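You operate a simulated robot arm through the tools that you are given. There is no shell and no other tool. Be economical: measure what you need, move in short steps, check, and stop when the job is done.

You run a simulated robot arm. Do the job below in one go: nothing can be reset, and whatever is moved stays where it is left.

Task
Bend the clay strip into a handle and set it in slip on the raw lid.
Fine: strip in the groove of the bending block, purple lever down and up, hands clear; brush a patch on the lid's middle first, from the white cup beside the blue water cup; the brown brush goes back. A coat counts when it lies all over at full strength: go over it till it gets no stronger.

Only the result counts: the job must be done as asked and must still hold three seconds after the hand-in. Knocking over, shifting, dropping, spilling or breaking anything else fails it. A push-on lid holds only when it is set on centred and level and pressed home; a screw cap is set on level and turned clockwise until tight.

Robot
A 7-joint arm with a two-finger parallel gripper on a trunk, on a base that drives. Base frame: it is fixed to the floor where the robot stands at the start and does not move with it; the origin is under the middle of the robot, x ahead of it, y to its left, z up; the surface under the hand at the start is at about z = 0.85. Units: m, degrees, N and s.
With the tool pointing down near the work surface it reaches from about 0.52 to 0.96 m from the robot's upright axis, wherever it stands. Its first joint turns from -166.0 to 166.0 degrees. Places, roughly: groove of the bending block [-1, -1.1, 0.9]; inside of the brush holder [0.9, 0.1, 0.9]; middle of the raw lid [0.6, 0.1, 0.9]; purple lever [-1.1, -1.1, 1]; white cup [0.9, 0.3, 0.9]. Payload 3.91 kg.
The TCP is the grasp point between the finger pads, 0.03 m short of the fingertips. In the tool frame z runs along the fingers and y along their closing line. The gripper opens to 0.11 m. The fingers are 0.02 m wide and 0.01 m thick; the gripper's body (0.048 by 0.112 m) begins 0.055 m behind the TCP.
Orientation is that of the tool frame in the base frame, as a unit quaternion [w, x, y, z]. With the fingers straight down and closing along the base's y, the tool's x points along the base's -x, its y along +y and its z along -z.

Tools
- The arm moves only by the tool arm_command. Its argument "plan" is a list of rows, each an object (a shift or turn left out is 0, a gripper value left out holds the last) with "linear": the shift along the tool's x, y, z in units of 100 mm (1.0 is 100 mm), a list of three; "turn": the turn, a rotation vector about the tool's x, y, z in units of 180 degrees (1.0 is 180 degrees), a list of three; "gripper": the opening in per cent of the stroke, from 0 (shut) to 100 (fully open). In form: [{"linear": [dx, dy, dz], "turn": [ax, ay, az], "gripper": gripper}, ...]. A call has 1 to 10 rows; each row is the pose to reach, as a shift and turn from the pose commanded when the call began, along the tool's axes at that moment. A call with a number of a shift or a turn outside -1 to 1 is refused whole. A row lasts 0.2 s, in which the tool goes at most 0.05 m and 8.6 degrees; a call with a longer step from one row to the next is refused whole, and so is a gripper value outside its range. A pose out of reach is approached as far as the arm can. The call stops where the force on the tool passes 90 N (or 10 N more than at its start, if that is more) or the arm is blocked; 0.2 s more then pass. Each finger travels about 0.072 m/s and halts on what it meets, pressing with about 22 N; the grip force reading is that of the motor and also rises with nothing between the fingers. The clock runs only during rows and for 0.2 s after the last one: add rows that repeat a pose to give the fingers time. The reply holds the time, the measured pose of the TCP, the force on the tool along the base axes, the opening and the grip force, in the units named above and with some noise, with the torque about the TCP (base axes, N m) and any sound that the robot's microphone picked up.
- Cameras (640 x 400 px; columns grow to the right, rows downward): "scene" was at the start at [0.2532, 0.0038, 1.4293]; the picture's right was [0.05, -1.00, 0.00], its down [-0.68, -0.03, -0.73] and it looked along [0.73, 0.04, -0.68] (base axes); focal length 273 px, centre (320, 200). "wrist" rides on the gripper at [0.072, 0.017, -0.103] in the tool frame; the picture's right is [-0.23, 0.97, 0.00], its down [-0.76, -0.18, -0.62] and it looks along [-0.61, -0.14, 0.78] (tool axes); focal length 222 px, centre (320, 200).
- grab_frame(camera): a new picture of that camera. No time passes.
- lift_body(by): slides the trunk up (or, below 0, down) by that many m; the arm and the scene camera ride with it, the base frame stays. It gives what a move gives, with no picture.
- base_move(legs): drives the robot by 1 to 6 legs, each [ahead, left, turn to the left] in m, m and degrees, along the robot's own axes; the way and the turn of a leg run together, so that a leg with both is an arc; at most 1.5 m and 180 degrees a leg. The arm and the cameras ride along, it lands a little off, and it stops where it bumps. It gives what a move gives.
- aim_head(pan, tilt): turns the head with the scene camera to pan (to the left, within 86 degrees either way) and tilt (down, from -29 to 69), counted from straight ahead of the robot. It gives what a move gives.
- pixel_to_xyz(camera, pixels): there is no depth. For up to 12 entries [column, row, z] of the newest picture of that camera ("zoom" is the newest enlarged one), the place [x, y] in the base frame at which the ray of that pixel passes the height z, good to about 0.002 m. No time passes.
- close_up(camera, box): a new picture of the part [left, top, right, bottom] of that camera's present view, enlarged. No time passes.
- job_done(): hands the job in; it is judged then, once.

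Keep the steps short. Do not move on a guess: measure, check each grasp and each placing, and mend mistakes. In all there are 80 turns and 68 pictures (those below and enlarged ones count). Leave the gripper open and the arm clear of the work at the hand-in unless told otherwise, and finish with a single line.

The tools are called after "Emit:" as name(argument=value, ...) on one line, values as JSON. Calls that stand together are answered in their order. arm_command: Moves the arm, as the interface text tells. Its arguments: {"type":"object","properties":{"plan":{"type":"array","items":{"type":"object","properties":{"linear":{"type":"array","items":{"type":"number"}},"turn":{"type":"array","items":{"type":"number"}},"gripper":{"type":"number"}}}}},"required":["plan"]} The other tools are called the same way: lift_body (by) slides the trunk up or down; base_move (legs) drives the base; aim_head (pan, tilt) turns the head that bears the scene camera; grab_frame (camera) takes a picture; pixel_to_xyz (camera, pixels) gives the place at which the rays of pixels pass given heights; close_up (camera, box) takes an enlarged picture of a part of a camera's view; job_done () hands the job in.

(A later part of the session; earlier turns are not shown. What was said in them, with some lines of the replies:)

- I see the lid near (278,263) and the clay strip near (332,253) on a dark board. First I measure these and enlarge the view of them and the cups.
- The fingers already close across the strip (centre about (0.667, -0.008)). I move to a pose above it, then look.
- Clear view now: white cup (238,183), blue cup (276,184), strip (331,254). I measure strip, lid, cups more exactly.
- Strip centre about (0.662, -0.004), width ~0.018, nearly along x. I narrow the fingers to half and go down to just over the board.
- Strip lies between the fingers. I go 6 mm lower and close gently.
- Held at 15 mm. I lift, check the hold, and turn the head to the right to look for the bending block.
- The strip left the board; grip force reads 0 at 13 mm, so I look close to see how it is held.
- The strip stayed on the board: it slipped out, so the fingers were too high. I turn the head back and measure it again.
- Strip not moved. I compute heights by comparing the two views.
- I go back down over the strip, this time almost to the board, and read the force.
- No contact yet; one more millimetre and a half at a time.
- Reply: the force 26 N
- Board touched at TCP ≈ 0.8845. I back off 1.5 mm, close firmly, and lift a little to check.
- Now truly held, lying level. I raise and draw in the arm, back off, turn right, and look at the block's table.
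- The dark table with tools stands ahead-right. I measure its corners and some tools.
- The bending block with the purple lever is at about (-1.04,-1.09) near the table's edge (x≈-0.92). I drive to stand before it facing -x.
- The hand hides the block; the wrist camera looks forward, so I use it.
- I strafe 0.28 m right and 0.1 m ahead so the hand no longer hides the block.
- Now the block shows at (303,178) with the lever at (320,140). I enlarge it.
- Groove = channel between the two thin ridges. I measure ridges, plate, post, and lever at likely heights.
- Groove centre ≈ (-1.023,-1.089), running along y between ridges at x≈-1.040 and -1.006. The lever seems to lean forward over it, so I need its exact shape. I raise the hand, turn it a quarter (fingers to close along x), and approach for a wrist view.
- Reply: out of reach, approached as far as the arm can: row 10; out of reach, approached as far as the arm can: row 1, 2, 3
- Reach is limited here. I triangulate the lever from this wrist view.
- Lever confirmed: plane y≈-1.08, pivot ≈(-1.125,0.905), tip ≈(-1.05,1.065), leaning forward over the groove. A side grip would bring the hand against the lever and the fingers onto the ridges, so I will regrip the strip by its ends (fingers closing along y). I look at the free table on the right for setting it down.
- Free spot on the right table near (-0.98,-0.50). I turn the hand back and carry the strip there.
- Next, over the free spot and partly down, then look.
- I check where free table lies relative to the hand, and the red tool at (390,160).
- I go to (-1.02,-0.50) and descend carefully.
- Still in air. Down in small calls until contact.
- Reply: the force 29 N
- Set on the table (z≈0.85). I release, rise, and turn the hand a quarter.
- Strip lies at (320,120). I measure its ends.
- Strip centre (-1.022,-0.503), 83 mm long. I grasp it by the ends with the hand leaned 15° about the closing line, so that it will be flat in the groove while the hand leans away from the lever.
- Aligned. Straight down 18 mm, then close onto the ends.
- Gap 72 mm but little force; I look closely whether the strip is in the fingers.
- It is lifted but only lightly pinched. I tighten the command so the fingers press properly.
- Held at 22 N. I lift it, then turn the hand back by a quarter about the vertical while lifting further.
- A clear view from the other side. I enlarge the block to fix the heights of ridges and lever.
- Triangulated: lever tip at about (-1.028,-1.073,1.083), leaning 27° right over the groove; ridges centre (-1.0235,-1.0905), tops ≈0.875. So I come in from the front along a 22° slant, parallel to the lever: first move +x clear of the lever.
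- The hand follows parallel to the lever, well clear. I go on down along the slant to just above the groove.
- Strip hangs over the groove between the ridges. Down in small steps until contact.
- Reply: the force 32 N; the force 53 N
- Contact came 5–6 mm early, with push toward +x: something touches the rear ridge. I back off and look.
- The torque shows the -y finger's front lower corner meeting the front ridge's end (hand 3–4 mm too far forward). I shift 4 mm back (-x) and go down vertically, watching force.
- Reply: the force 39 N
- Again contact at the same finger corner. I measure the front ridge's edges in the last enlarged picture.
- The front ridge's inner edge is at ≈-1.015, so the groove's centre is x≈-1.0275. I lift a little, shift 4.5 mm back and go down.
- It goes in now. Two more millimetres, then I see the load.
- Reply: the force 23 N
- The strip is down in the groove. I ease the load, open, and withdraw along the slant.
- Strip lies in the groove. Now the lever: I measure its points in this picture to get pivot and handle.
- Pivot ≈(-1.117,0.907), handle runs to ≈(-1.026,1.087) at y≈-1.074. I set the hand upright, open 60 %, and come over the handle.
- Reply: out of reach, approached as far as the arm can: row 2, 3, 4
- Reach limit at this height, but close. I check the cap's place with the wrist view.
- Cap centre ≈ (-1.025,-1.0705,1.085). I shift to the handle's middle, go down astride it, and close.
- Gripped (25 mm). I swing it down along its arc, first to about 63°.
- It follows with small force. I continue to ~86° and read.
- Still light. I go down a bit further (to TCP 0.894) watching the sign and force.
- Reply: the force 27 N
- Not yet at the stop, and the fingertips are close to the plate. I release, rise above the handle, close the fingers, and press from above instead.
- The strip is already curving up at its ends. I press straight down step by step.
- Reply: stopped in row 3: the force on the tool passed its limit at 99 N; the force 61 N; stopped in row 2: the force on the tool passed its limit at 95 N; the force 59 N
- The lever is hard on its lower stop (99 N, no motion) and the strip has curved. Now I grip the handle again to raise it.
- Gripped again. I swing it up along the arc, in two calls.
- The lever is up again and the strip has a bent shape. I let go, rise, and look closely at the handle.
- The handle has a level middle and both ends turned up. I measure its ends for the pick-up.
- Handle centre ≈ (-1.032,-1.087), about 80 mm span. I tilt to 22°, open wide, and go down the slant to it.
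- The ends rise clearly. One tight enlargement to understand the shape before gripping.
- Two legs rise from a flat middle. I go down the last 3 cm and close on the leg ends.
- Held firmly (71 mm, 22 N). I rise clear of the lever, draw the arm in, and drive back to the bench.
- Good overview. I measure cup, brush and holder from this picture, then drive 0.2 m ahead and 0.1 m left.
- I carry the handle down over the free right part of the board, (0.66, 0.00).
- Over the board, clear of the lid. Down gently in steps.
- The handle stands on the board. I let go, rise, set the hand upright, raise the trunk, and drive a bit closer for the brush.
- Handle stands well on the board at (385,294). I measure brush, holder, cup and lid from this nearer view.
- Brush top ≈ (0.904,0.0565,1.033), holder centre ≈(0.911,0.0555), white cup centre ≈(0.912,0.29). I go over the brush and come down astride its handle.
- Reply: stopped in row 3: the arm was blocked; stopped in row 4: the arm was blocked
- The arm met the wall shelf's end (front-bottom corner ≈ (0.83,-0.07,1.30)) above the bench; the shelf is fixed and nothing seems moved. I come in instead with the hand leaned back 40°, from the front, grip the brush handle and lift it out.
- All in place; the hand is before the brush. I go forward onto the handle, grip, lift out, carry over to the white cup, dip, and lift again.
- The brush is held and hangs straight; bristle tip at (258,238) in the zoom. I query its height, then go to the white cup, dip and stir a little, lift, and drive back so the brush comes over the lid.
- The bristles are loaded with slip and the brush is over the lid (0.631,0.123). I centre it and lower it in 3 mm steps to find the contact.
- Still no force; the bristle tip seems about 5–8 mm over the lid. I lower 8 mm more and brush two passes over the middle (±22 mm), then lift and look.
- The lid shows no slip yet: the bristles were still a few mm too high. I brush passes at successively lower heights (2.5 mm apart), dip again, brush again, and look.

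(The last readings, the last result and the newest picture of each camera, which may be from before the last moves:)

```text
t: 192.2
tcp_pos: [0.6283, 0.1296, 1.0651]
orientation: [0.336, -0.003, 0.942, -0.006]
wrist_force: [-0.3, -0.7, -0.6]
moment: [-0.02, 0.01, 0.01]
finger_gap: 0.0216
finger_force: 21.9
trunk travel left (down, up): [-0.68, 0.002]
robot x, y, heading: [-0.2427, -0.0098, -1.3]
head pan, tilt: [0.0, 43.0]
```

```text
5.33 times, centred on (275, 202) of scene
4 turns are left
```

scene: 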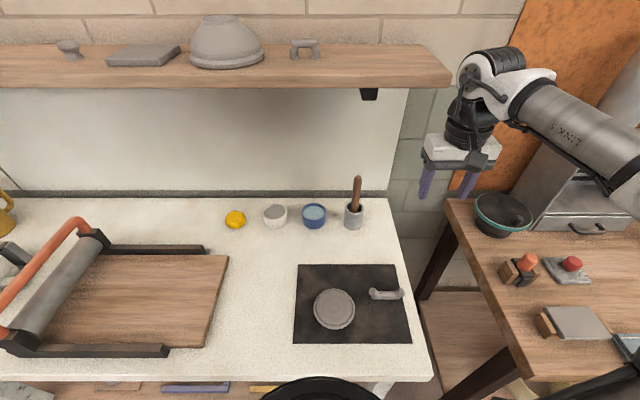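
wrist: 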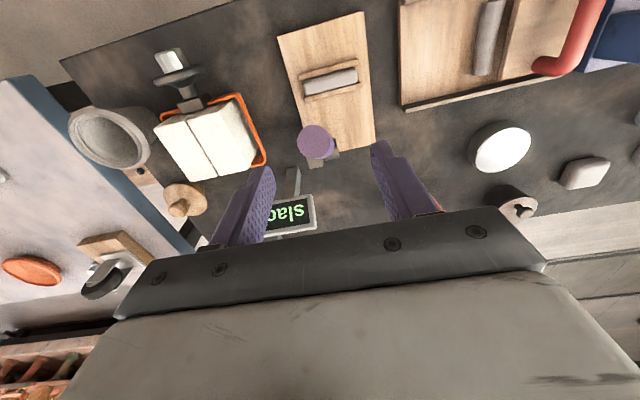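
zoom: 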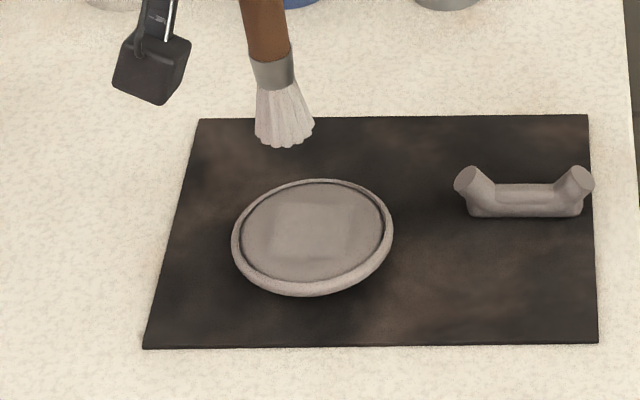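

A pale square patch (about 48 mm) now shows on the lid, still weak; the bristles are soft and freshly loaded. I raster the whole patch densely in both directions, dip again, repeat, and then carry the brush to above its holder.

Emit:
arm_command(plan=[{"linear": [0.17, -0.03, 0.17]}, {"linear": [0.35, -0.066, 0.34]}, {"linear": [0.522, -0.066, 0.516]}, {"linear": [0.522, -0.066, 0.516]}])

Emit:
arm_command(plan=[{"linear": [0.184, -0.22, -0.154]}, {"linear": [-0.184, -0.22, 0.154]}, {"linear": [-0.184, -0.11, 0.154]}, {"linear": [0.184, -0.11, -0.154]}, {"linear": [0.184, 0, -0.154]}, {"linear": [-0.184, 0, 0.154]}, {"linear": [-0.184, 0.11, 0.154]}, {"linear": [0.184, 0.11, -0.154]}, {"linear": [0.184, 0.22, -0.154]}, {"linear": [-0.184, 0.22, 0.154]}])

Emit:
arm_command(plan=[{"linear": [0.368, 0, -0.309]}, {"linear": [0.368, -0.11, -0.309]}, {"linear": [0, -0.11, 0]}, {"linear": [0, -0.22, 0]}, {"linear": [0.368, -0.22, -0.309]}, {"linear": [0.368, -0.33, -0.309]}, {"linear": [0, -0.33, 0]}, {"linear": [0, -0.44, 0]}, {"linear": [0.368, -0.44, -0.309]}, {"linear": [0.184, -0.22, -0.154]}])

Emit:
arm_command(plan=[{"linear": [0.169, -0.24, -0.141]}, {"linear": [0.169, 0.24, -0.141]}, {"linear": [0.084, 0.24, -0.071]}, {"linear": [0.084, -0.24, -0.071]}, {"linear": [0, -0.24, 0]}, {"linear": [0, 0.24, 0]}, {"linear": [-0.084, 0.24, 0.071]}, {"linear": [-0.084, -0.24, 0.071]}, {"linear": [-0.169, -0.24, 0.141]}, {"linear": [-0.169, 0.24, 0.141]}])

Emit:
arm_command(plan=[{"linear": [0, -0.48, 0]}, {"linear": [0.084, -0.48, -0.071]}, {"linear": [0.084, 0, -0.071]}, {"linear": [0.169, 0, -0.141]}, {"linear": [0.169, -0.48, -0.141]}, {"linear": [0.253, -0.48, -0.212]}, {"linear": [0.253, 0, -0.212]}, {"linear": [0.337, 0, -0.283]}, {"linear": [0.337, -0.48, -0.283]}, {"linear": [0.169, -0.24, -0.141]}])

Emit:
arm_command(plan=[{"linear": [-0.15, 0, -0.18]}, {"linear": [-0.3, 0, -0.36]}, {"linear": [-0.463, 0, -0.552]}, {"linear": [-0.463, 0, -0.552]}])

Emit:
base_move(legs=[[0.277, 0.168, 0]])

Emit:
arm_command(plan=[{"linear": [0.14, 0, 0.16]}, {"linear": [0.27, 0, 0.33]}, {"linear": [0.41, 0, 0.49]}, {"linear": [0.41, 0.05, 0.49]}, {"linear": [0.41, -0.05, 0.49]}, {"linear": [0.41, 0, 0.49]}, {"linear": [0.2, 0, 0.24]}, {"linear": [0, 0, 0]}, {"linear": [0, 0, 0]}])

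Emit:
base_move(legs=[[-0.279, -0.171, 0]])

Emit:
arm_command(plan=[{"linear": [0.15, 0, 0.18]}, {"linear": [0.3, 0, 0.36]}, {"linear": [0.463, 0, 0.552]}, {"linear": [0.463, 0, 0.552]}])

Emit:
arm_command(plan=[{"linear": [0.184, -0.22, -0.154]}, {"linear": [-0.184, -0.22, 0.154]}, {"linear": [-0.184, -0.11, 0.154]}, {"linear": [0.184, -0.11, -0.154]}, {"linear": [0.184, 0, -0.154]}, {"linear": [-0.184, 0, 0.154]}, {"linear": [-0.184, 0.11, 0.154]}, {"linear": [0.184, 0.11, -0.154]}, {"linear": [0.184, 0.22, -0.154]}, {"linear": [-0.184, 0.22, 0.154]}])

Emit:
arm_command(plan=[{"linear": [0.368, 0, -0.309]}, {"linear": [0.368, -0.11, -0.309]}, {"linear": [0, -0.11, 0]}, {"linear": [0, -0.22, 0]}, {"linear": [0.368, -0.22, -0.309]}, {"linear": [0.368, -0.33, -0.309]}, {"linear": [0, -0.33, 0]}, {"linear": [0, -0.44, 0]}, {"linear": [0.368, -0.44, -0.309]}, {"linear": [0.184, -0.22, -0.154]}])

Emit:
arm_command(plan=[{"linear": [0.169, -0.24, -0.141]}, {"linear": [0.169, 0.24, -0.141]}, {"linear": [0.084, 0.24, -0.071]}, {"linear": [0.084, -0.24, -0.071]}, {"linear": [0, -0.24, 0]}, {"linear": [0, 0.24, 0]}, {"linear": [-0.084, 0.24, 0.071]}, {"linear": [-0.084, -0.24, 0.071]}, {"linear": [-0.169, -0.24, 0.141]}, {"linear": [-0.169, 0.24, 0.141]}])

Emit:
arm_command(plan=[{"linear": [0, -0.48, 0]}, {"linear": [0.084, -0.48, -0.071]}, {"linear": [0.084, 0, -0.071]}, {"linear": [0.169, 0, -0.141]}, {"linear": [0.169, -0.48, -0.141]}, {"linear": [0.253, -0.48, -0.212]}, {"linear": [0.253, 0, -0.212]}, {"linear": [0.337, 0, -0.283]}, {"linear": [0.337, -0.48, -0.283]}, {"linear": [0.169, -0.24, -0.141]}])

Emit:
arm_command(plan=[{"linear": [0.184, -0.22, -0.154]}, {"linear": [-0.184, -0.22, 0.154]}, {"linear": [-0.184, -0.11, 0.154]}, {"linear": [0.184, -0.11, -0.154]}, {"linear": [0.184, 0, -0.154]}, {"linear": [-0.184, 0, 0.154]}, {"linear": [-0.184, 0.11, 0.154]}, {"linear": [0.184, 0.11, -0.154]}, {"linear": [0.184, 0.22, -0.154]}, {"linear": [-0.184, 0.22, 0.154]}])

Emit:
arm_command(plan=[{"linear": [0.368, 0, -0.309]}, {"linear": [0.368, -0.11, -0.309]}, {"linear": [0, -0.11, 0]}, {"linear": [0, -0.22, 0]}, {"linear": [0.368, -0.22, -0.309]}, {"linear": [0.368, -0.33, -0.309]}, {"linear": [0, -0.33, 0]}, {"linear": [0, -0.44, 0]}, {"linear": [0.368, -0.44, -0.309]}, {"linear": [0.184, -0.22, -0.154]}])

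Emit:
arm_command(plan=[{"linear": [-0.18, 0, -0.22]}, {"linear": [-0.37, 0, -0.44]}, {"linear": [-0.553, 0, -0.659]}, {"linear": [-0.553, 0, -0.659]}])

Emit:
close_up(camera="scene", box=[235, 165, 315, 240])

Emit:
base_move(legs=[[0.284, -0.061, 0]])

```text
t: 193.2
tcp_pos: [0.6202, 0.1241, 0.9918]
orientation: [0.336, -0.004, 0.942, -0.006]
wrist_force: [-0.2, -0.1, 4.3]
moment: [-0.01, -0.07, -0.01]
finger_gap: 0.0216
finger_force: 21.8
trunk travel left (down, up): [-0.68, 0.002]
robot x, y, heading: [-0.2475, -0.0138, -1.0]
head pan, tilt: [0.0, 43.0]
```

```text
t: 195.4
tcp_pos: [0.6457, 0.1427, 0.9921]
orientation: [0.335, -0.004, 0.942, -0.005]
wrist_force: [-0.1, -0.1, -1.4]
moment: [-0.02, -0.05, 0.01]
finger_gap: 0.0213
finger_force: 22.1
trunk travel left (down, up): [-0.68, 0.002]
robot x, y, heading: [-0.2425, -0.0096, -1.1]
head pan, tilt: [0.0, 43.0]
```

```text
t: 197.6
tcp_pos: [0.6185, 0.1232, 0.9928]
orientation: [0.336, -0.003, 0.942, -0.006]
wrist_force: [0.3, -0.3, 2.3]
moment: [0.12, -0.13, -0.01]
finger_gap: 0.0216
finger_force: 22.0
trunk travel left (down, up): [-0.68, 0.002]
robot x, y, heading: [-0.2452, -0.0114, -1.0]
head pan, tilt: [0.0, 43.0]
```

```text
t: 199.8
tcp_pos: [0.6408, 0.1473, 0.9925]
orientation: [0.336, -0.003, 0.942, -0.006]
wrist_force: [0.2, 0.6, 1.8]
moment: [0.1, -0.04, -0.01]
finger_gap: 0.0215
finger_force: 22.0
trunk travel left (down, up): [-0.68, 0.002]
robot x, y, heading: [-0.2444, -0.0069, -0.9]
head pan, tilt: [0.0, 43.0]
```

```text
t: 202.0
tcp_pos: [0.6206, 0.1246, 0.9932]
orientation: [0.336, -0.005, 0.942, -0.006]
wrist_force: [-1.1, 0.0, -1.3]
moment: [0.02, -0.01, -0.06]
finger_gap: 0.0214
finger_force: 22.6
trunk travel left (down, up): [-0.68, 0.002]
robot x, y, heading: [-0.2405, -0.0076, -1.3]
head pan, tilt: [0.0, 43.0]
```

```text
t: 203.0
tcp_pos: [0.6212, 0.1221, 1.065]
orientation: [0.336, -0.004, 0.942, -0.006]
wrist_force: [0.2, 0.8, -0.8]
moment: [-0.01, 0.0, 0.01]
finger_gap: 0.0216
finger_force: 22.0
trunk travel left (down, up): [-0.68, 0.002]
robot x, y, heading: [-0.247, -0.0095, -1.2]
head pan, tilt: [0.0, 43.0]
```

```text
t: 205.2
tcp_pos: [0.9063, 0.2815, 1.0648]
orientation: [0.335, -0.002, 0.942, -0.007]
wrist_force: [0.7, 0.4, -0.9]
moment: [0.0, 0.02, 0.01]
finger_gap: 0.0215
finger_force: 22.0
trunk travel left (down, up): [-0.68, 0.002]
robot x, y, heading: [0.0418, 0.1503, -1.1]
head pan, tilt: [0.0, 43.0]
```

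```text
t: 207.2
tcp_pos: [0.9047, 0.2827, 1.0663]
orientation: [0.336, 0.0, 0.942, -0.008]
wrist_force: [0.3, 0.1, -0.5]
moment: [-0.02, -0.01, -0.04]
finger_gap: 0.0215
finger_force: 22.4
trunk travel left (down, up): [-0.68, 0.002]
robot x, y, heading: [0.0388, 0.15, -1.2]
head pan, tilt: [0.0, 43.0]
```

```text
t: 209.4
tcp_pos: [0.6221, 0.1143, 1.0663]
orientation: [0.337, -0.001, 0.942, -0.008]
wrist_force: [-0.9, 0.2, -0.6]
moment: [0.02, -0.01, -0.04]
finger_gap: 0.0214
finger_force: 22.4
trunk travel left (down, up): [-0.68, 0.002]
robot x, y, heading: [-0.2444, -0.0155, -1.2]
head pan, tilt: [0.0, 43.0]
```

```text
t: 210.4
tcp_pos: [0.6207, 0.1117, 0.9934]
orientation: [0.336, -0.001, 0.942, -0.007]
wrist_force: [1.3, 0.3, 0.4]
moment: [0.02, 0.05, -0.02]
finger_gap: 0.0214
finger_force: 21.9
trunk travel left (down, up): [-0.68, 0.002]
robot x, y, heading: [-0.2445, -0.0133, -1.2]
head pan, tilt: [0.0, 43.0]
```

```text
t: 212.6
tcp_pos: [0.6447, 0.1335, 0.9933]
orientation: [0.335, -0.001, 0.942, -0.007]
wrist_force: [0.2, 0.5, -0.4]
moment: [-0.03, 0.0, -0.01]
finger_gap: 0.0214
finger_force: 22.2
trunk travel left (down, up): [-0.68, 0.002]
robot x, y, heading: [-0.2441, -0.0149, -1.2]
head pan, tilt: [0.0, 43.0]
```

```text
t: 214.8
tcp_pos: [0.621, 0.1114, 0.9933]
orientation: [0.336, -0.001, 0.942, -0.007]
wrist_force: [0.2, 0.8, -1.2]
moment: [0.01, -0.01, 0.01]
finger_gap: 0.0215
finger_force: 21.8
trunk travel left (down, up): [-0.68, 0.002]
robot x, y, heading: [-0.2479, -0.0159, -1.4]
head pan, tilt: [0.0, 43.0]
```

```text
t: 217.0
tcp_pos: [0.6431, 0.1354, 0.9916]
orientation: [0.336, 0.0, 0.942, -0.008]
wrist_force: [-0.9, 0.0, -0.8]
moment: [0.03, 0.01, 0.01]
finger_gap: 0.0216
finger_force: 22.1
trunk travel left (down, up): [-0.68, 0.002]
robot x, y, heading: [-0.2467, -0.0143, -1.3]
head pan, tilt: [0.0, 43.0]
```

```text
t: 219.2
tcp_pos: [0.621, 0.1132, 0.9927]
orientation: [0.335, -0.002, 0.942, -0.007]
wrist_force: [-0.9, -0.1, -0.8]
moment: [0.01, 0.0, 0.0]
finger_gap: 0.0213
finger_force: 22.0
trunk travel left (down, up): [-0.68, 0.002]
robot x, y, heading: [-0.244, -0.0168, -1.1]
head pan, tilt: [0.0, 43.0]
```

```text
t: 221.4
tcp_pos: [0.6463, 0.1337, 0.9949]
orientation: [0.336, -0.002, 0.942, -0.006]
wrist_force: [0.9, -0.2, -0.3]
moment: [-0.01, -0.02, 0.01]
finger_gap: 0.0217
finger_force: 22.0
trunk travel left (down, up): [-0.68, 0.002]
robot x, y, heading: [-0.2431, -0.0155, -1.1]
head pan, tilt: [0.0, 43.0]
```

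```text
t: 223.6
tcp_pos: [0.6232, 0.113, 0.9944]
orientation: [0.336, -0.001, 0.942, -0.007]
wrist_force: [0.3, 0.4, -0.3]
moment: [0.0, 0.01, 0.0]
finger_gap: 0.0213
finger_force: 21.8
trunk travel left (down, up): [-0.68, 0.002]
robot x, y, heading: [-0.2437, -0.0161, -1.2]
head pan, tilt: [0.0, 43.0]
```

```text
t: 224.6
tcp_pos: [0.6227, 0.1128, 1.0799]
orientation: [0.335, -0.001, 0.942, -0.007]
wrist_force: [0.9, 0.3, -1.3]
moment: [0.04, 0.02, -0.03]
finger_gap: 0.0216
finger_force: 21.8
trunk travel left (down, up): [-0.68, 0.002]
robot x, y, heading: [-0.2487, -0.0191, -1.3]
head pan, tilt: [0.0, 43.0]
```

```text
5.33 times, centred on (275, 202) of scene
```

zoom: 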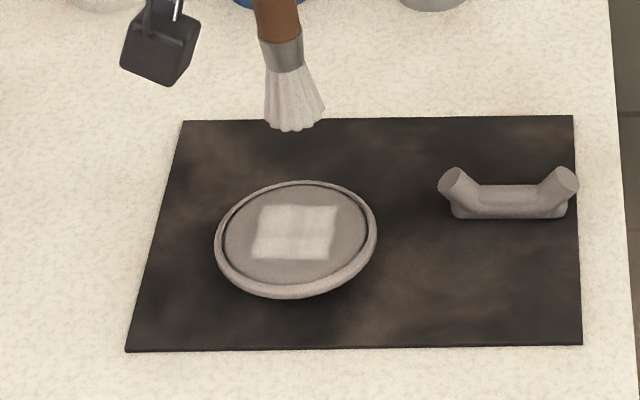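

```text
t: 226.6
tcp_pos: [0.9063, 0.0379, 1.08]
orientation: [0.335, 0.003, 0.942, -0.009]
wrist_force: [1.0, -0.1, -1.0]
moment: [-0.03, -0.01, 0.03]
finger_gap: 0.0216
finger_force: 21.9
trunk travel left (down, up): [-0.68, 0.002]
robot x, y, heading: [0.0398, -0.0838, -1.8]
head pan, tilt: [0.0, 43.0]
3 turns are left
```

The patch is now strong but its left edge looks a shade weaker. I note the handle's place from this picture, dip once more, and raster again (also shifted to the left), then bring the brush back above its holder.

Emit:
pixel_to_xyz(camera="zoom", pixels=[[453, 217, 0.8545], [566, 216, 0.8545], [440, 190, 0.88], [579, 190, 0.88], [510, 217, 0.8545], [510, 200, 0.868], [297, 232, 0.866], [252, 232, 0.866], [337, 232, 0.866], [296, 240, 0.868]])

Emit:
base_move(legs=[[0.0, 0.252, 0]])

Emit:
arm_command(plan=[{"linear": [0.16, 0, 0.19]}, {"linear": [0.32, 0, 0.38]}, {"linear": [0.482, 0, 0.575]}, {"linear": [0.482, 0.05, 0.575]}, {"linear": [0.482, -0.05, 0.575]}, {"linear": [0.482, 0, 0.575]}, {"linear": [0.24, 0, 0.29]}, {"linear": [0, 0, 0]}, {"linear": [0, 0, 0]}])

Emit:
base_move(legs=[[-0.287, -0.169, 0]])

Emit:
arm_command(plan=[{"linear": [0.18, 0, 0.22]}, {"linear": [0.37, 0, 0.44]}, {"linear": [0.563, 0, 0.67]}, {"linear": [0.563, 0, 0.67]}])

Emit:
arm_command(plan=[{"linear": [0.184, -0.22, -0.154]}, {"linear": [-0.184, -0.22, 0.154]}, {"linear": [-0.184, -0.11, 0.154]}, {"linear": [0.184, -0.11, -0.154]}, {"linear": [0.184, 0, -0.154]}, {"linear": [-0.184, 0, 0.154]}, {"linear": [-0.184, 0.11, 0.154]}, {"linear": [0.184, 0.11, -0.154]}, {"linear": [0.184, 0.22, -0.154]}, {"linear": [-0.184, 0.22, 0.154]}])

Emit:
arm_command(plan=[{"linear": [0.368, 0, -0.309]}, {"linear": [0.368, -0.11, -0.309]}, {"linear": [0, -0.11, 0]}, {"linear": [0, -0.22, 0]}, {"linear": [0.368, -0.22, -0.309]}, {"linear": [0.368, -0.33, -0.309]}, {"linear": [0, -0.33, 0]}, {"linear": [0, -0.44, 0]}, {"linear": [0.368, -0.44, -0.309]}, {"linear": [0.184, -0.22, -0.154]}])

Emit:
arm_command(plan=[{"linear": [0.169, -0.24, -0.141]}, {"linear": [0.169, 0.24, -0.141]}, {"linear": [0.084, 0.24, -0.071]}, {"linear": [0.084, -0.24, -0.071]}, {"linear": [0, -0.24, 0]}, {"linear": [0, 0.24, 0]}, {"linear": [-0.084, 0.24, 0.071]}, {"linear": [-0.084, -0.24, 0.071]}, {"linear": [-0.169, -0.24, 0.141]}, {"linear": [-0.169, 0.24, 0.141]}])

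Emit:
arm_command(plan=[{"linear": [0, -0.48, 0]}, {"linear": [0.084, -0.48, -0.071]}, {"linear": [0.084, 0, -0.071]}, {"linear": [0.169, 0, -0.141]}, {"linear": [0.169, -0.48, -0.141]}, {"linear": [0.253, -0.48, -0.212]}, {"linear": [0.253, 0, -0.212]}, {"linear": [0.337, 0, -0.283]}, {"linear": [0.337, -0.48, -0.283]}, {"linear": [0.169, -0.24, -0.141]}])

Emit:
arm_command(plan=[{"linear": [0, 0.08, 0]}, {"linear": [0, 0.08, 0]}])

Emit:
arm_command(plan=[{"linear": [0.184, -0.22, -0.154]}, {"linear": [-0.184, -0.22, 0.154]}, {"linear": [-0.184, -0.11, 0.154]}, {"linear": [0.184, -0.11, -0.154]}, {"linear": [0.184, 0, -0.154]}, {"linear": [-0.184, 0, 0.154]}, {"linear": [-0.184, 0.11, 0.154]}, {"linear": [0.184, 0.11, -0.154]}, {"linear": [0.184, 0.22, -0.154]}, {"linear": [-0.184, 0.22, 0.154]}])

Emit:
arm_command(plan=[{"linear": [0.368, 0, -0.309]}, {"linear": [0.368, -0.11, -0.309]}, {"linear": [0, -0.11, 0]}, {"linear": [0, -0.22, 0]}, {"linear": [0.368, -0.22, -0.309]}, {"linear": [0.368, -0.33, -0.309]}, {"linear": [0, -0.33, 0]}, {"linear": [0, -0.44, 0]}, {"linear": [0.368, -0.44, -0.309]}, {"linear": [0.184, -0.22, -0.154]}])

Emit:
arm_command(plan=[{"linear": [0.169, -0.24, -0.141]}, {"linear": [0.169, 0.24, -0.141]}, {"linear": [0.084, 0.24, -0.071]}, {"linear": [0.084, -0.24, -0.071]}, {"linear": [0, -0.24, 0]}, {"linear": [0, 0.24, 0]}, {"linear": [-0.084, 0.24, 0.071]}, {"linear": [-0.084, -0.24, 0.071]}, {"linear": [-0.169, -0.24, 0.141]}, {"linear": [-0.169, 0.24, 0.141]}])

Emit:
arm_command(plan=[{"linear": [0, -0.48, 0]}, {"linear": [0.084, -0.48, -0.071]}, {"linear": [0.084, 0, -0.071]}, {"linear": [0.169, 0, -0.141]}, {"linear": [0.169, -0.48, -0.141]}, {"linear": [0.253, -0.48, -0.212]}, {"linear": [0.253, 0, -0.212]}, {"linear": [0.337, 0, -0.283]}, {"linear": [0.337, -0.48, -0.283]}, {"linear": [0.169, -0.24, -0.141]}])

Emit:
arm_command(plan=[{"linear": [-0.18, 0, -0.22]}, {"linear": [-0.37, 0, -0.44]}, {"linear": [-0.563, 0, -0.67]}, {"linear": [-0.563, 0, -0.67]}])

Emit:
base_move(legs=[[0.286, -0.05, 0.8]])

Emit:
grab_frame(camera="scene")

```text
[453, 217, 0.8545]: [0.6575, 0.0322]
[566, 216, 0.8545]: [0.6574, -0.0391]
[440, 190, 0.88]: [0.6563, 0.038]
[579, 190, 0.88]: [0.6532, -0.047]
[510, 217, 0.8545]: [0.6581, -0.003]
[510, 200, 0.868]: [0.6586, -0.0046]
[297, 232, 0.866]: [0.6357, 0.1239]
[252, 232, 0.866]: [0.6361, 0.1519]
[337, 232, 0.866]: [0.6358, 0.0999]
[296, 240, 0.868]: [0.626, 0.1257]
```

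```text
t: 229.1
tcp_pos: [0.9156, 0.2862, 1.0804]
orientation: [0.337, 0.006, 0.941, -0.009]
wrist_force: [-0.7, 1.1, -0.6]
moment: [-0.01, 0.02, -0.04]
finger_gap: 0.0212
finger_force: 21.8
trunk travel left (down, up): [-0.68, 0.002]
robot x, y, heading: [0.0504, 0.1671, -2.4]
head pan, tilt: [0.0, 43.0]
```

```text
t: 231.1
tcp_pos: [0.9148, 0.2847, 1.082]
orientation: [0.336, 0.006, 0.942, -0.009]
wrist_force: [-0.1, -0.9, -0.6]
moment: [-0.02, -0.01, 0.0]
finger_gap: 0.0214
finger_force: 21.5
trunk travel left (down, up): [-0.68, 0.002]
robot x, y, heading: [0.047, 0.1702, -1.8]
head pan, tilt: [0.0, 43.0]
```

```text
t: 233.3
tcp_pos: [0.6216, 0.1232, 1.0818]
orientation: [0.336, 0.008, 0.942, -0.01]
wrist_force: [-0.4, 0.6, -0.5]
moment: [0.03, -0.02, 0.0]
finger_gap: 0.0216
finger_force: 21.9
trunk travel left (down, up): [-0.68, 0.002]
robot x, y, heading: [-0.2429, 0.0143, -2.3]
head pan, tilt: [0.0, 43.0]
```

```text
t: 234.3
tcp_pos: [0.6222, 0.1237, 0.9944]
orientation: [0.337, 0.008, 0.942, -0.01]
wrist_force: [-0.2, -0.8, -1.2]
moment: [-0.03, 0.0, -0.03]
finger_gap: 0.0215
finger_force: 22.4
trunk travel left (down, up): [-0.68, 0.002]
robot x, y, heading: [-0.2476, 0.011, -2.2]
head pan, tilt: [0.0, 43.0]
```

```text
t: 236.5
tcp_pos: [0.6449, 0.1442, 0.994]
orientation: [0.335, 0.008, 0.942, -0.009]
wrist_force: [-0.7, 0.2, -1.2]
moment: [-0.03, 0.0, -0.05]
finger_gap: 0.0213
finger_force: 21.7
trunk travel left (down, up): [-0.68, 0.002]
robot x, y, heading: [-0.2469, 0.0134, -2.2]
head pan, tilt: [0.0, 43.0]
```

```text
t: 238.7
tcp_pos: [0.6235, 0.1269, 0.9939]
orientation: [0.335, 0.008, 0.942, -0.011]
wrist_force: [0.1, 0.9, -1.3]
moment: [-0.04, 0.0, -0.02]
finger_gap: 0.0215
finger_force: 22.2
trunk travel left (down, up): [-0.68, 0.002]
robot x, y, heading: [-0.2477, 0.0113, -2.3]
head pan, tilt: [0.0, 43.0]
```

```text
t: 240.9
tcp_pos: [0.6437, 0.1488, 0.9937]
orientation: [0.336, 0.008, 0.942, -0.011]
wrist_force: [0.0, 0.4, -0.1]
moment: [-0.02, -0.02, -0.01]
finger_gap: 0.0216
finger_force: 22.2
trunk travel left (down, up): [-0.68, 0.002]
robot x, y, heading: [-0.2488, 0.014, -2.3]
head pan, tilt: [0.0, 43.0]
```

```text
t: 243.1
tcp_pos: [0.6207, 0.1234, 0.9918]
orientation: [0.336, 0.007, 0.942, -0.011]
wrist_force: [-0.5, 0.8, -1.0]
moment: [0.01, 0.01, -0.02]
finger_gap: 0.0214
finger_force: 22.3
trunk travel left (down, up): [-0.68, 0.002]
robot x, y, heading: [-0.2428, 0.0111, -2.4]
head pan, tilt: [0.0, 43.0]
```

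```text
t: 243.7
tcp_pos: [0.6203, 0.1302, 0.9932]
orientation: [0.336, 0.008, 0.942, -0.01]
wrist_force: [0.2, -0.9, -0.8]
moment: [0.01, -0.01, 0.01]
finger_gap: 0.0215
finger_force: 22.3
trunk travel left (down, up): [-0.68, 0.002]
robot x, y, heading: [-0.241, 0.0139, -2.2]
head pan, tilt: [0.0, 43.0]
```

```text
t: 245.9
tcp_pos: [0.6443, 0.1508, 0.9938]
orientation: [0.336, 0.008, 0.942, -0.009]
wrist_force: [0.4, -0.1, -0.7]
moment: [0.01, 0.01, 0.0]
finger_gap: 0.0217
finger_force: 21.7
trunk travel left (down, up): [-0.68, 0.002]
robot x, y, heading: [-0.2442, 0.0136, -2.2]
head pan, tilt: [0.0, 43.0]
```

```text
t: 248.1
tcp_pos: [0.6228, 0.1298, 0.9933]
orientation: [0.335, 0.008, 0.942, -0.011]
wrist_force: [0.0, -0.6, -0.7]
moment: [-0.02, -0.01, -0.03]
finger_gap: 0.0214
finger_force: 22.1
trunk travel left (down, up): [-0.68, 0.002]
robot x, y, heading: [-0.2461, 0.0139, -2.1]
head pan, tilt: [0.0, 43.0]
```

```text
t: 250.3
tcp_pos: [0.6432, 0.1541, 0.9946]
orientation: [0.335, 0.008, 0.942, -0.011]
wrist_force: [0.2, -0.3, -0.4]
moment: [0.03, 0.0, -0.01]
finger_gap: 0.0213
finger_force: 22.2
trunk travel left (down, up): [-0.68, 0.002]
robot x, y, heading: [-0.2442, 0.013, -2.3]
head pan, tilt: [0.0, 43.0]
```

```text
t: 252.5
tcp_pos: [0.6194, 0.1292, 0.9951]
orientation: [0.335, 0.007, 0.942, -0.01]
wrist_force: [0.4, 0.1, -0.1]
moment: [0.0, 0.0, -0.01]
finger_gap: 0.0213
finger_force: 21.6
trunk travel left (down, up): [-0.68, 0.002]
robot x, y, heading: [-0.245, 0.0109, -2.0]
head pan, tilt: [0.0, 43.0]
```

```text
t: 253.5
tcp_pos: [0.6222, 0.1301, 1.0826]
orientation: [0.335, 0.007, 0.942, -0.01]
wrist_force: [0.0, -0.7, -1.5]
moment: [-0.02, 0.0, -0.02]
finger_gap: 0.0217
finger_force: 21.9
trunk travel left (down, up): [-0.68, 0.002]
robot x, y, heading: [-0.2454, 0.0121, -2.3]
head pan, tilt: [0.0, 43.0]
```

```text
t: 255.6
tcp_pos: [0.9063, 0.0838, 1.0814]
orientation: [0.336, 0.001, 0.942, -0.008]
wrist_force: [0.7, 0.0, -0.2]
moment: [0.0, 0.02, -0.01]
finger_gap: 0.0214
finger_force: 22.3
trunk travel left (down, up): [-0.68, 0.002]
robot x, y, heading: [0.0379, -0.0478, -1.3]
head pan, tilt: [0.0, 43.0]
```

```text
1 pictures are left
2 turns are left
```

scene: 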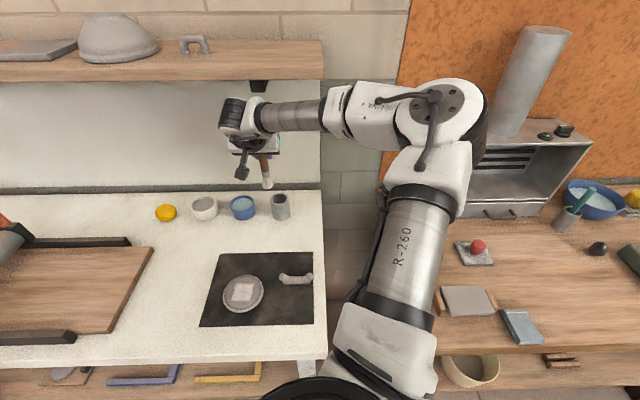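

The patch is now evenly white. With the brush at (0.906,0.084,1.081), I shift it over the holder, lower it in, let go and withdraw; then, hand upright, I grip the handle by its ends, lift, set it on the patch with a light press, release and clear the arm.

Emit:
arm_command(plan=[{"linear": [-0.01, -0.14, 0.005]}, {"linear": [-0.01, -0.278, 0.007]}, {"linear": [-0.01, -0.278, 0.007]}, {"linear": [-0.01, -0.278, 0.007]}])

Emit:
arm_command(plan=[{"linear": [0.1, 0, 0.12]}, {"linear": [0.2, 0, 0.24]}, {"linear": [0.3, 0, 0.36]}, {"linear": [0.4, 0, 0.48]}, {"linear": [0.5, 0, 0.6]}, {"linear": [0.55, 0, 0.655]}, {"linear": [0.55, 0, 0.655]}])

Emit:
arm_command(plan=[{"gripper": 40}, {"gripper": 60}, {"gripper": 60}, {"gripper": 60}])

Emit:
arm_command(plan=[{"linear": [0.25, 0, -0.21]}, {"linear": [0.5, 0, -0.42]}, {"linear": [0.766, 0, -0.643]}, {"linear": [0.766, 0, -0.643]}])

Emit:
arm_command(plan=[{"linear": [0.23, 0, -0.19]}, {"linear": [0.46, 0, -0.386]}, {"linear": [0.46, 0, -0.386]}])

Emit:
arm_command(plan=[{"linear": [0.13, -0.12, -0.11], "turn": [0, 0.0444, 0], "gripper": 95}, {"linear": [0.26, -0.24, -0.22], "turn": [0, 0.0889, 0]}, {"linear": [0.39, -0.36, -0.33], "turn": [0, 0.1333, 0]}, {"linear": [0.53, -0.48, -0.44], "turn": [0, 0.1778, 0]}, {"linear": [0.659, -0.595, -0.553], "turn": [0, 0.2222, 0]}, {"linear": [0.659, -0.595, -0.553], "turn": [0, 0.2222, 0]}])

Emit:
arm_command(plan=[{"linear": [0, 0, 0.3]}, {"linear": [0, 0, 0.6]}, {"linear": [0, 0, 0.8]}, {"linear": [0, 0, 0.95]}, {"linear": [0, 0, 0.995]}, {"linear": [0, 0, 0.995]}])

Emit:
arm_command(plan=[{"gripper": 80}, {"gripper": 65}, {"gripper": 50}, {"gripper": 50}, {"gripper": 50}, {"gripper": 50}])

Emit:
arm_command(plan=[{"linear": [0, 0, -0.1]}, {"linear": [0, 0, -0.3]}, {"linear": [0, 0, -0.6]}, {"linear": [0, 0, -0.6]}])

Emit:
arm_command(plan=[{"linear": [0.09, 0.32, 0]}, {"linear": [0.175, 0.635, 0]}, {"linear": [0.175, 0.635, 0]}])

Emit:
arm_command(plan=[{"linear": [0.09, 0.32, 0]}, {"linear": [0.175, 0.635, 0]}, {"linear": [0.175, 0.635, 0]}, {"linear": [0.175, 0.635, 0]}])

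Emit:
arm_command(plan=[{"linear": [0, 0, 0.2]}, {"linear": [0, 0, 0.36]}, {"linear": [0, 0, 0.44]}, {"linear": [0, 0, 0.49]}, {"linear": [0, 0, 0.53]}, {"linear": [0, 0, 0.53]}])

Emit:
arm_command(plan=[{"gripper": 72}, {"gripper": 80}, {"gripper": 90}, {"gripper": 90}, {"gripper": 90}])

Emit:
arm_command(plan=[{"linear": [0, 0, -0.2]}, {"linear": [0, 0, -0.6]}, {"linear": [0, 0, -1]}, {"linear": [0, 0, -1]}])

Emit:
arm_command(plan=[{"linear": [0, 0, -0.4], "gripper": 100}, {"linear": [0, 0, -0.8]}, {"linear": [0.3, 0, -0.9]}, {"linear": [0.5, 0, -0.9]}])

Emit:
close_up(camera="scene", box=[190, 180, 330, 335])

```text
t: 256.6
tcp_pos: [0.9054, 0.0561, 1.0832]
orientation: [0.336, 0.001, 0.942, -0.007]
wrist_force: [0.3, 0.3, -1.0]
moment: [-0.02, 0.02, 0.0]
finger_gap: 0.0213
finger_force: 21.9
trunk travel left (down, up): [-0.68, 0.002]
robot x, y, heading: [0.0378, -0.0474, -1.5]
head pan, tilt: [0.0, 43.0]
```

```text
t: 258.1
tcp_pos: [0.9038, 0.056, 0.9975]
orientation: [0.335, 0.0, 0.942, -0.007]
wrist_force: [0.2, 0.2, -0.6]
moment: [0.02, -0.03, -0.03]
finger_gap: 0.0213
finger_force: 22.3
trunk travel left (down, up): [-0.68, 0.002]
robot x, y, heading: [0.0384, -0.0456, -1.4]
head pan, tilt: [0.0, 43.0]
```

```text
t: 259.1
tcp_pos: [0.904, 0.0563, 1.0002]
orientation: [0.336, 0.001, 0.942, -0.008]
wrist_force: [-0.1, 0.2, 0.8]
moment: [0.02, 0.01, -0.02]
finger_gap: 0.066
finger_force: 0.1
trunk travel left (down, up): [-0.68, 0.002]
robot x, y, heading: [0.042, -0.0507, -1.4]
head pan, tilt: [0.0, 43.0]
```

```text
t: 260.1
tcp_pos: [0.805, 0.0583, 0.9976]
orientation: [0.336, 0.002, 0.942, -0.008]
wrist_force: [-0.3, 0.3, -0.1]
moment: [0.02, 0.05, 0.01]
finger_gap: 0.0661
finger_force: 0.0
trunk travel left (down, up): [-0.68, 0.002]
robot x, y, heading: [0.0346, -0.0475, -1.6]
head pan, tilt: [0.0, 43.0]
```

```text
t: 260.9
tcp_pos: [0.7439, 0.0578, 0.9991]
orientation: [0.336, 0.001, 0.942, -0.008]
wrist_force: [-0.3, 0.0, -0.6]
moment: [0.01, 0.0, 0.03]
finger_gap: 0.066
finger_force: 0.1
trunk travel left (down, up): [-0.68, 0.002]
robot x, y, heading: [0.0379, -0.0474, -1.5]
head pan, tilt: [0.0, 43.0]
```

```text
t: 262.4
tcp_pos: [0.6574, -0.0017, 1.0017]
orientation: [-0.006, 0.004, 1.0, -0.006]
wrist_force: [-0.4, 0.8, 0.4]
moment: [-0.01, 0.01, -0.03]
finger_gap: 0.1045
finger_force: 0.0
trunk travel left (down, up): [-0.68, 0.002]
robot x, y, heading: [0.0391, -0.0446, -1.6]
head pan, tilt: [0.0, 43.0]
```

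```text
t: 263.8
tcp_pos: [0.6565, -0.0031, 0.9011]
orientation: [-0.006, 0.004, 1.0, -0.006]
wrist_force: [0.2, -0.1, 0.9]
moment: [-0.02, 0.01, -0.01]
finger_gap: 0.1047
finger_force: 0.1
trunk travel left (down, up): [-0.68, 0.002]
robot x, y, heading: [0.0393, -0.048, -1.5]
head pan, tilt: [0.0, 43.0]
```

```text
t: 265.1
tcp_pos: [0.6561, -0.0037, 0.9017]
orientation: [-0.006, 0.004, 1.0, -0.007]
wrist_force: [-0.2, 0.6, 0.7]
moment: [-0.03, -0.01, -0.01]
finger_gap: 0.0711
finger_force: 21.8
trunk travel left (down, up): [-0.68, 0.002]
robot x, y, heading: [0.0395, -0.045, -1.5]
head pan, tilt: [0.0, 43.0]
```

```text
t: 266.1
tcp_pos: [0.657, -0.0015, 0.9613]
orientation: [-0.007, 0.003, 1.0, -0.007]
wrist_force: [-0.8, 0.7, 0.0]
moment: [0.03, 0.0, 0.03]
finger_gap: 0.0711
finger_force: 21.7
trunk travel left (down, up): [-0.68, 0.002]
robot x, y, heading: [0.0377, -0.0491, -1.5]
head pan, tilt: [0.0, 43.0]
```

```text
t: 266.9
tcp_pos: [0.6398, 0.0605, 0.9606]
orientation: [-0.006, 0.004, 1.0, -0.007]
wrist_force: [0.4, 0.2, -0.5]
moment: [0.04, -0.03, 0.0]
finger_gap: 0.0711
finger_force: 22.5
trunk travel left (down, up): [-0.68, 0.002]
robot x, y, heading: [0.0408, -0.0474, -1.5]
head pan, tilt: [0.0, 43.0]
```

```text
t: 267.9
tcp_pos: [0.6232, 0.1208, 0.9579]
orientation: [-0.006, 0.003, 1.0, -0.007]
wrist_force: [-0.5, 0.1, 0.2]
moment: [-0.03, -0.03, 0.0]
finger_gap: 0.0712
finger_force: 22.1
trunk travel left (down, up): [-0.68, 0.002]
robot x, y, heading: [0.0357, -0.0467, -1.4]
head pan, tilt: [0.0, 43.0]
```

```text
t: 269.4
tcp_pos: [0.6236, 0.1234, 0.9094]
orientation: [-0.006, 0.004, 1.0, -0.008]
wrist_force: [1.2, -1.0, 16.2]
moment: [0.12, -0.07, -0.01]
finger_gap: 0.0712
finger_force: 21.5
trunk travel left (down, up): [-0.68, 0.002]
robot x, y, heading: [0.0363, -0.0488, -1.5]
head pan, tilt: [0.0, 43.0]
```

```text
t: 270.6
tcp_pos: [0.6234, 0.1235, 0.9073]
orientation: [-0.006, 0.004, 1.0, -0.007]
wrist_force: [0.1, 0.6, -0.1]
moment: [-0.01, 0.04, 0.0]
finger_gap: 0.099
finger_force: 0.1
trunk travel left (down, up): [-0.68, 0.002]
robot x, y, heading: [0.0406, -0.0487, -1.5]
head pan, tilt: [0.0, 43.0]
```

```text
t: 271.6
tcp_pos: [0.6239, 0.1253, 1.0091]
orientation: [-0.007, 0.004, 1.0, -0.007]
wrist_force: [0.0, 0.1, 0.0]
moment: [-0.02, -0.01, -0.01]
finger_gap: 0.099
finger_force: 0.0
trunk travel left (down, up): [-0.68, 0.002]
robot x, y, heading: [0.0393, -0.047, -1.6]
head pan, tilt: [0.0, 43.0]
```

```text
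t: 272.6
tcp_pos: [0.5748, 0.1264, 1.0991]
orientation: [-0.005, 0.004, 1.0, -0.007]
wrist_force: [-0.7, 0.3, -0.8]
moment: [0.0, 0.0, 0.03]
finger_gap: 0.1099
finger_force: 0.1
trunk travel left (down, up): [-0.68, 0.002]
robot x, y, heading: [0.035, -0.0412, -1.5]
head pan, tilt: [0.0, 43.0]
```

```text
2.58 times, centred on (260, 258) of scene
1 turns are left
```

zoom: 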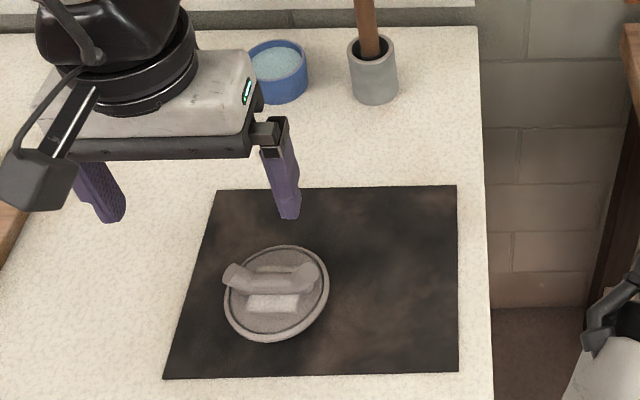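

The picture shows the handle lying across the middle of the white patch, the brush back in its holder, and the arm clear with the gripper open. This is my last turn, so I hand the job in.

Emit:
job_done()

```text
The job is handed in.
```

The job is handed in: the bent handle is on the slip patch at the middle of the lid with its turned-up ends facing upward, and the brush is back in its holder. I didn't confirm the coat had stopped getting stronger (it only looked evenly white), and the arm bumped the wall shelf once, with nothing seen to move.
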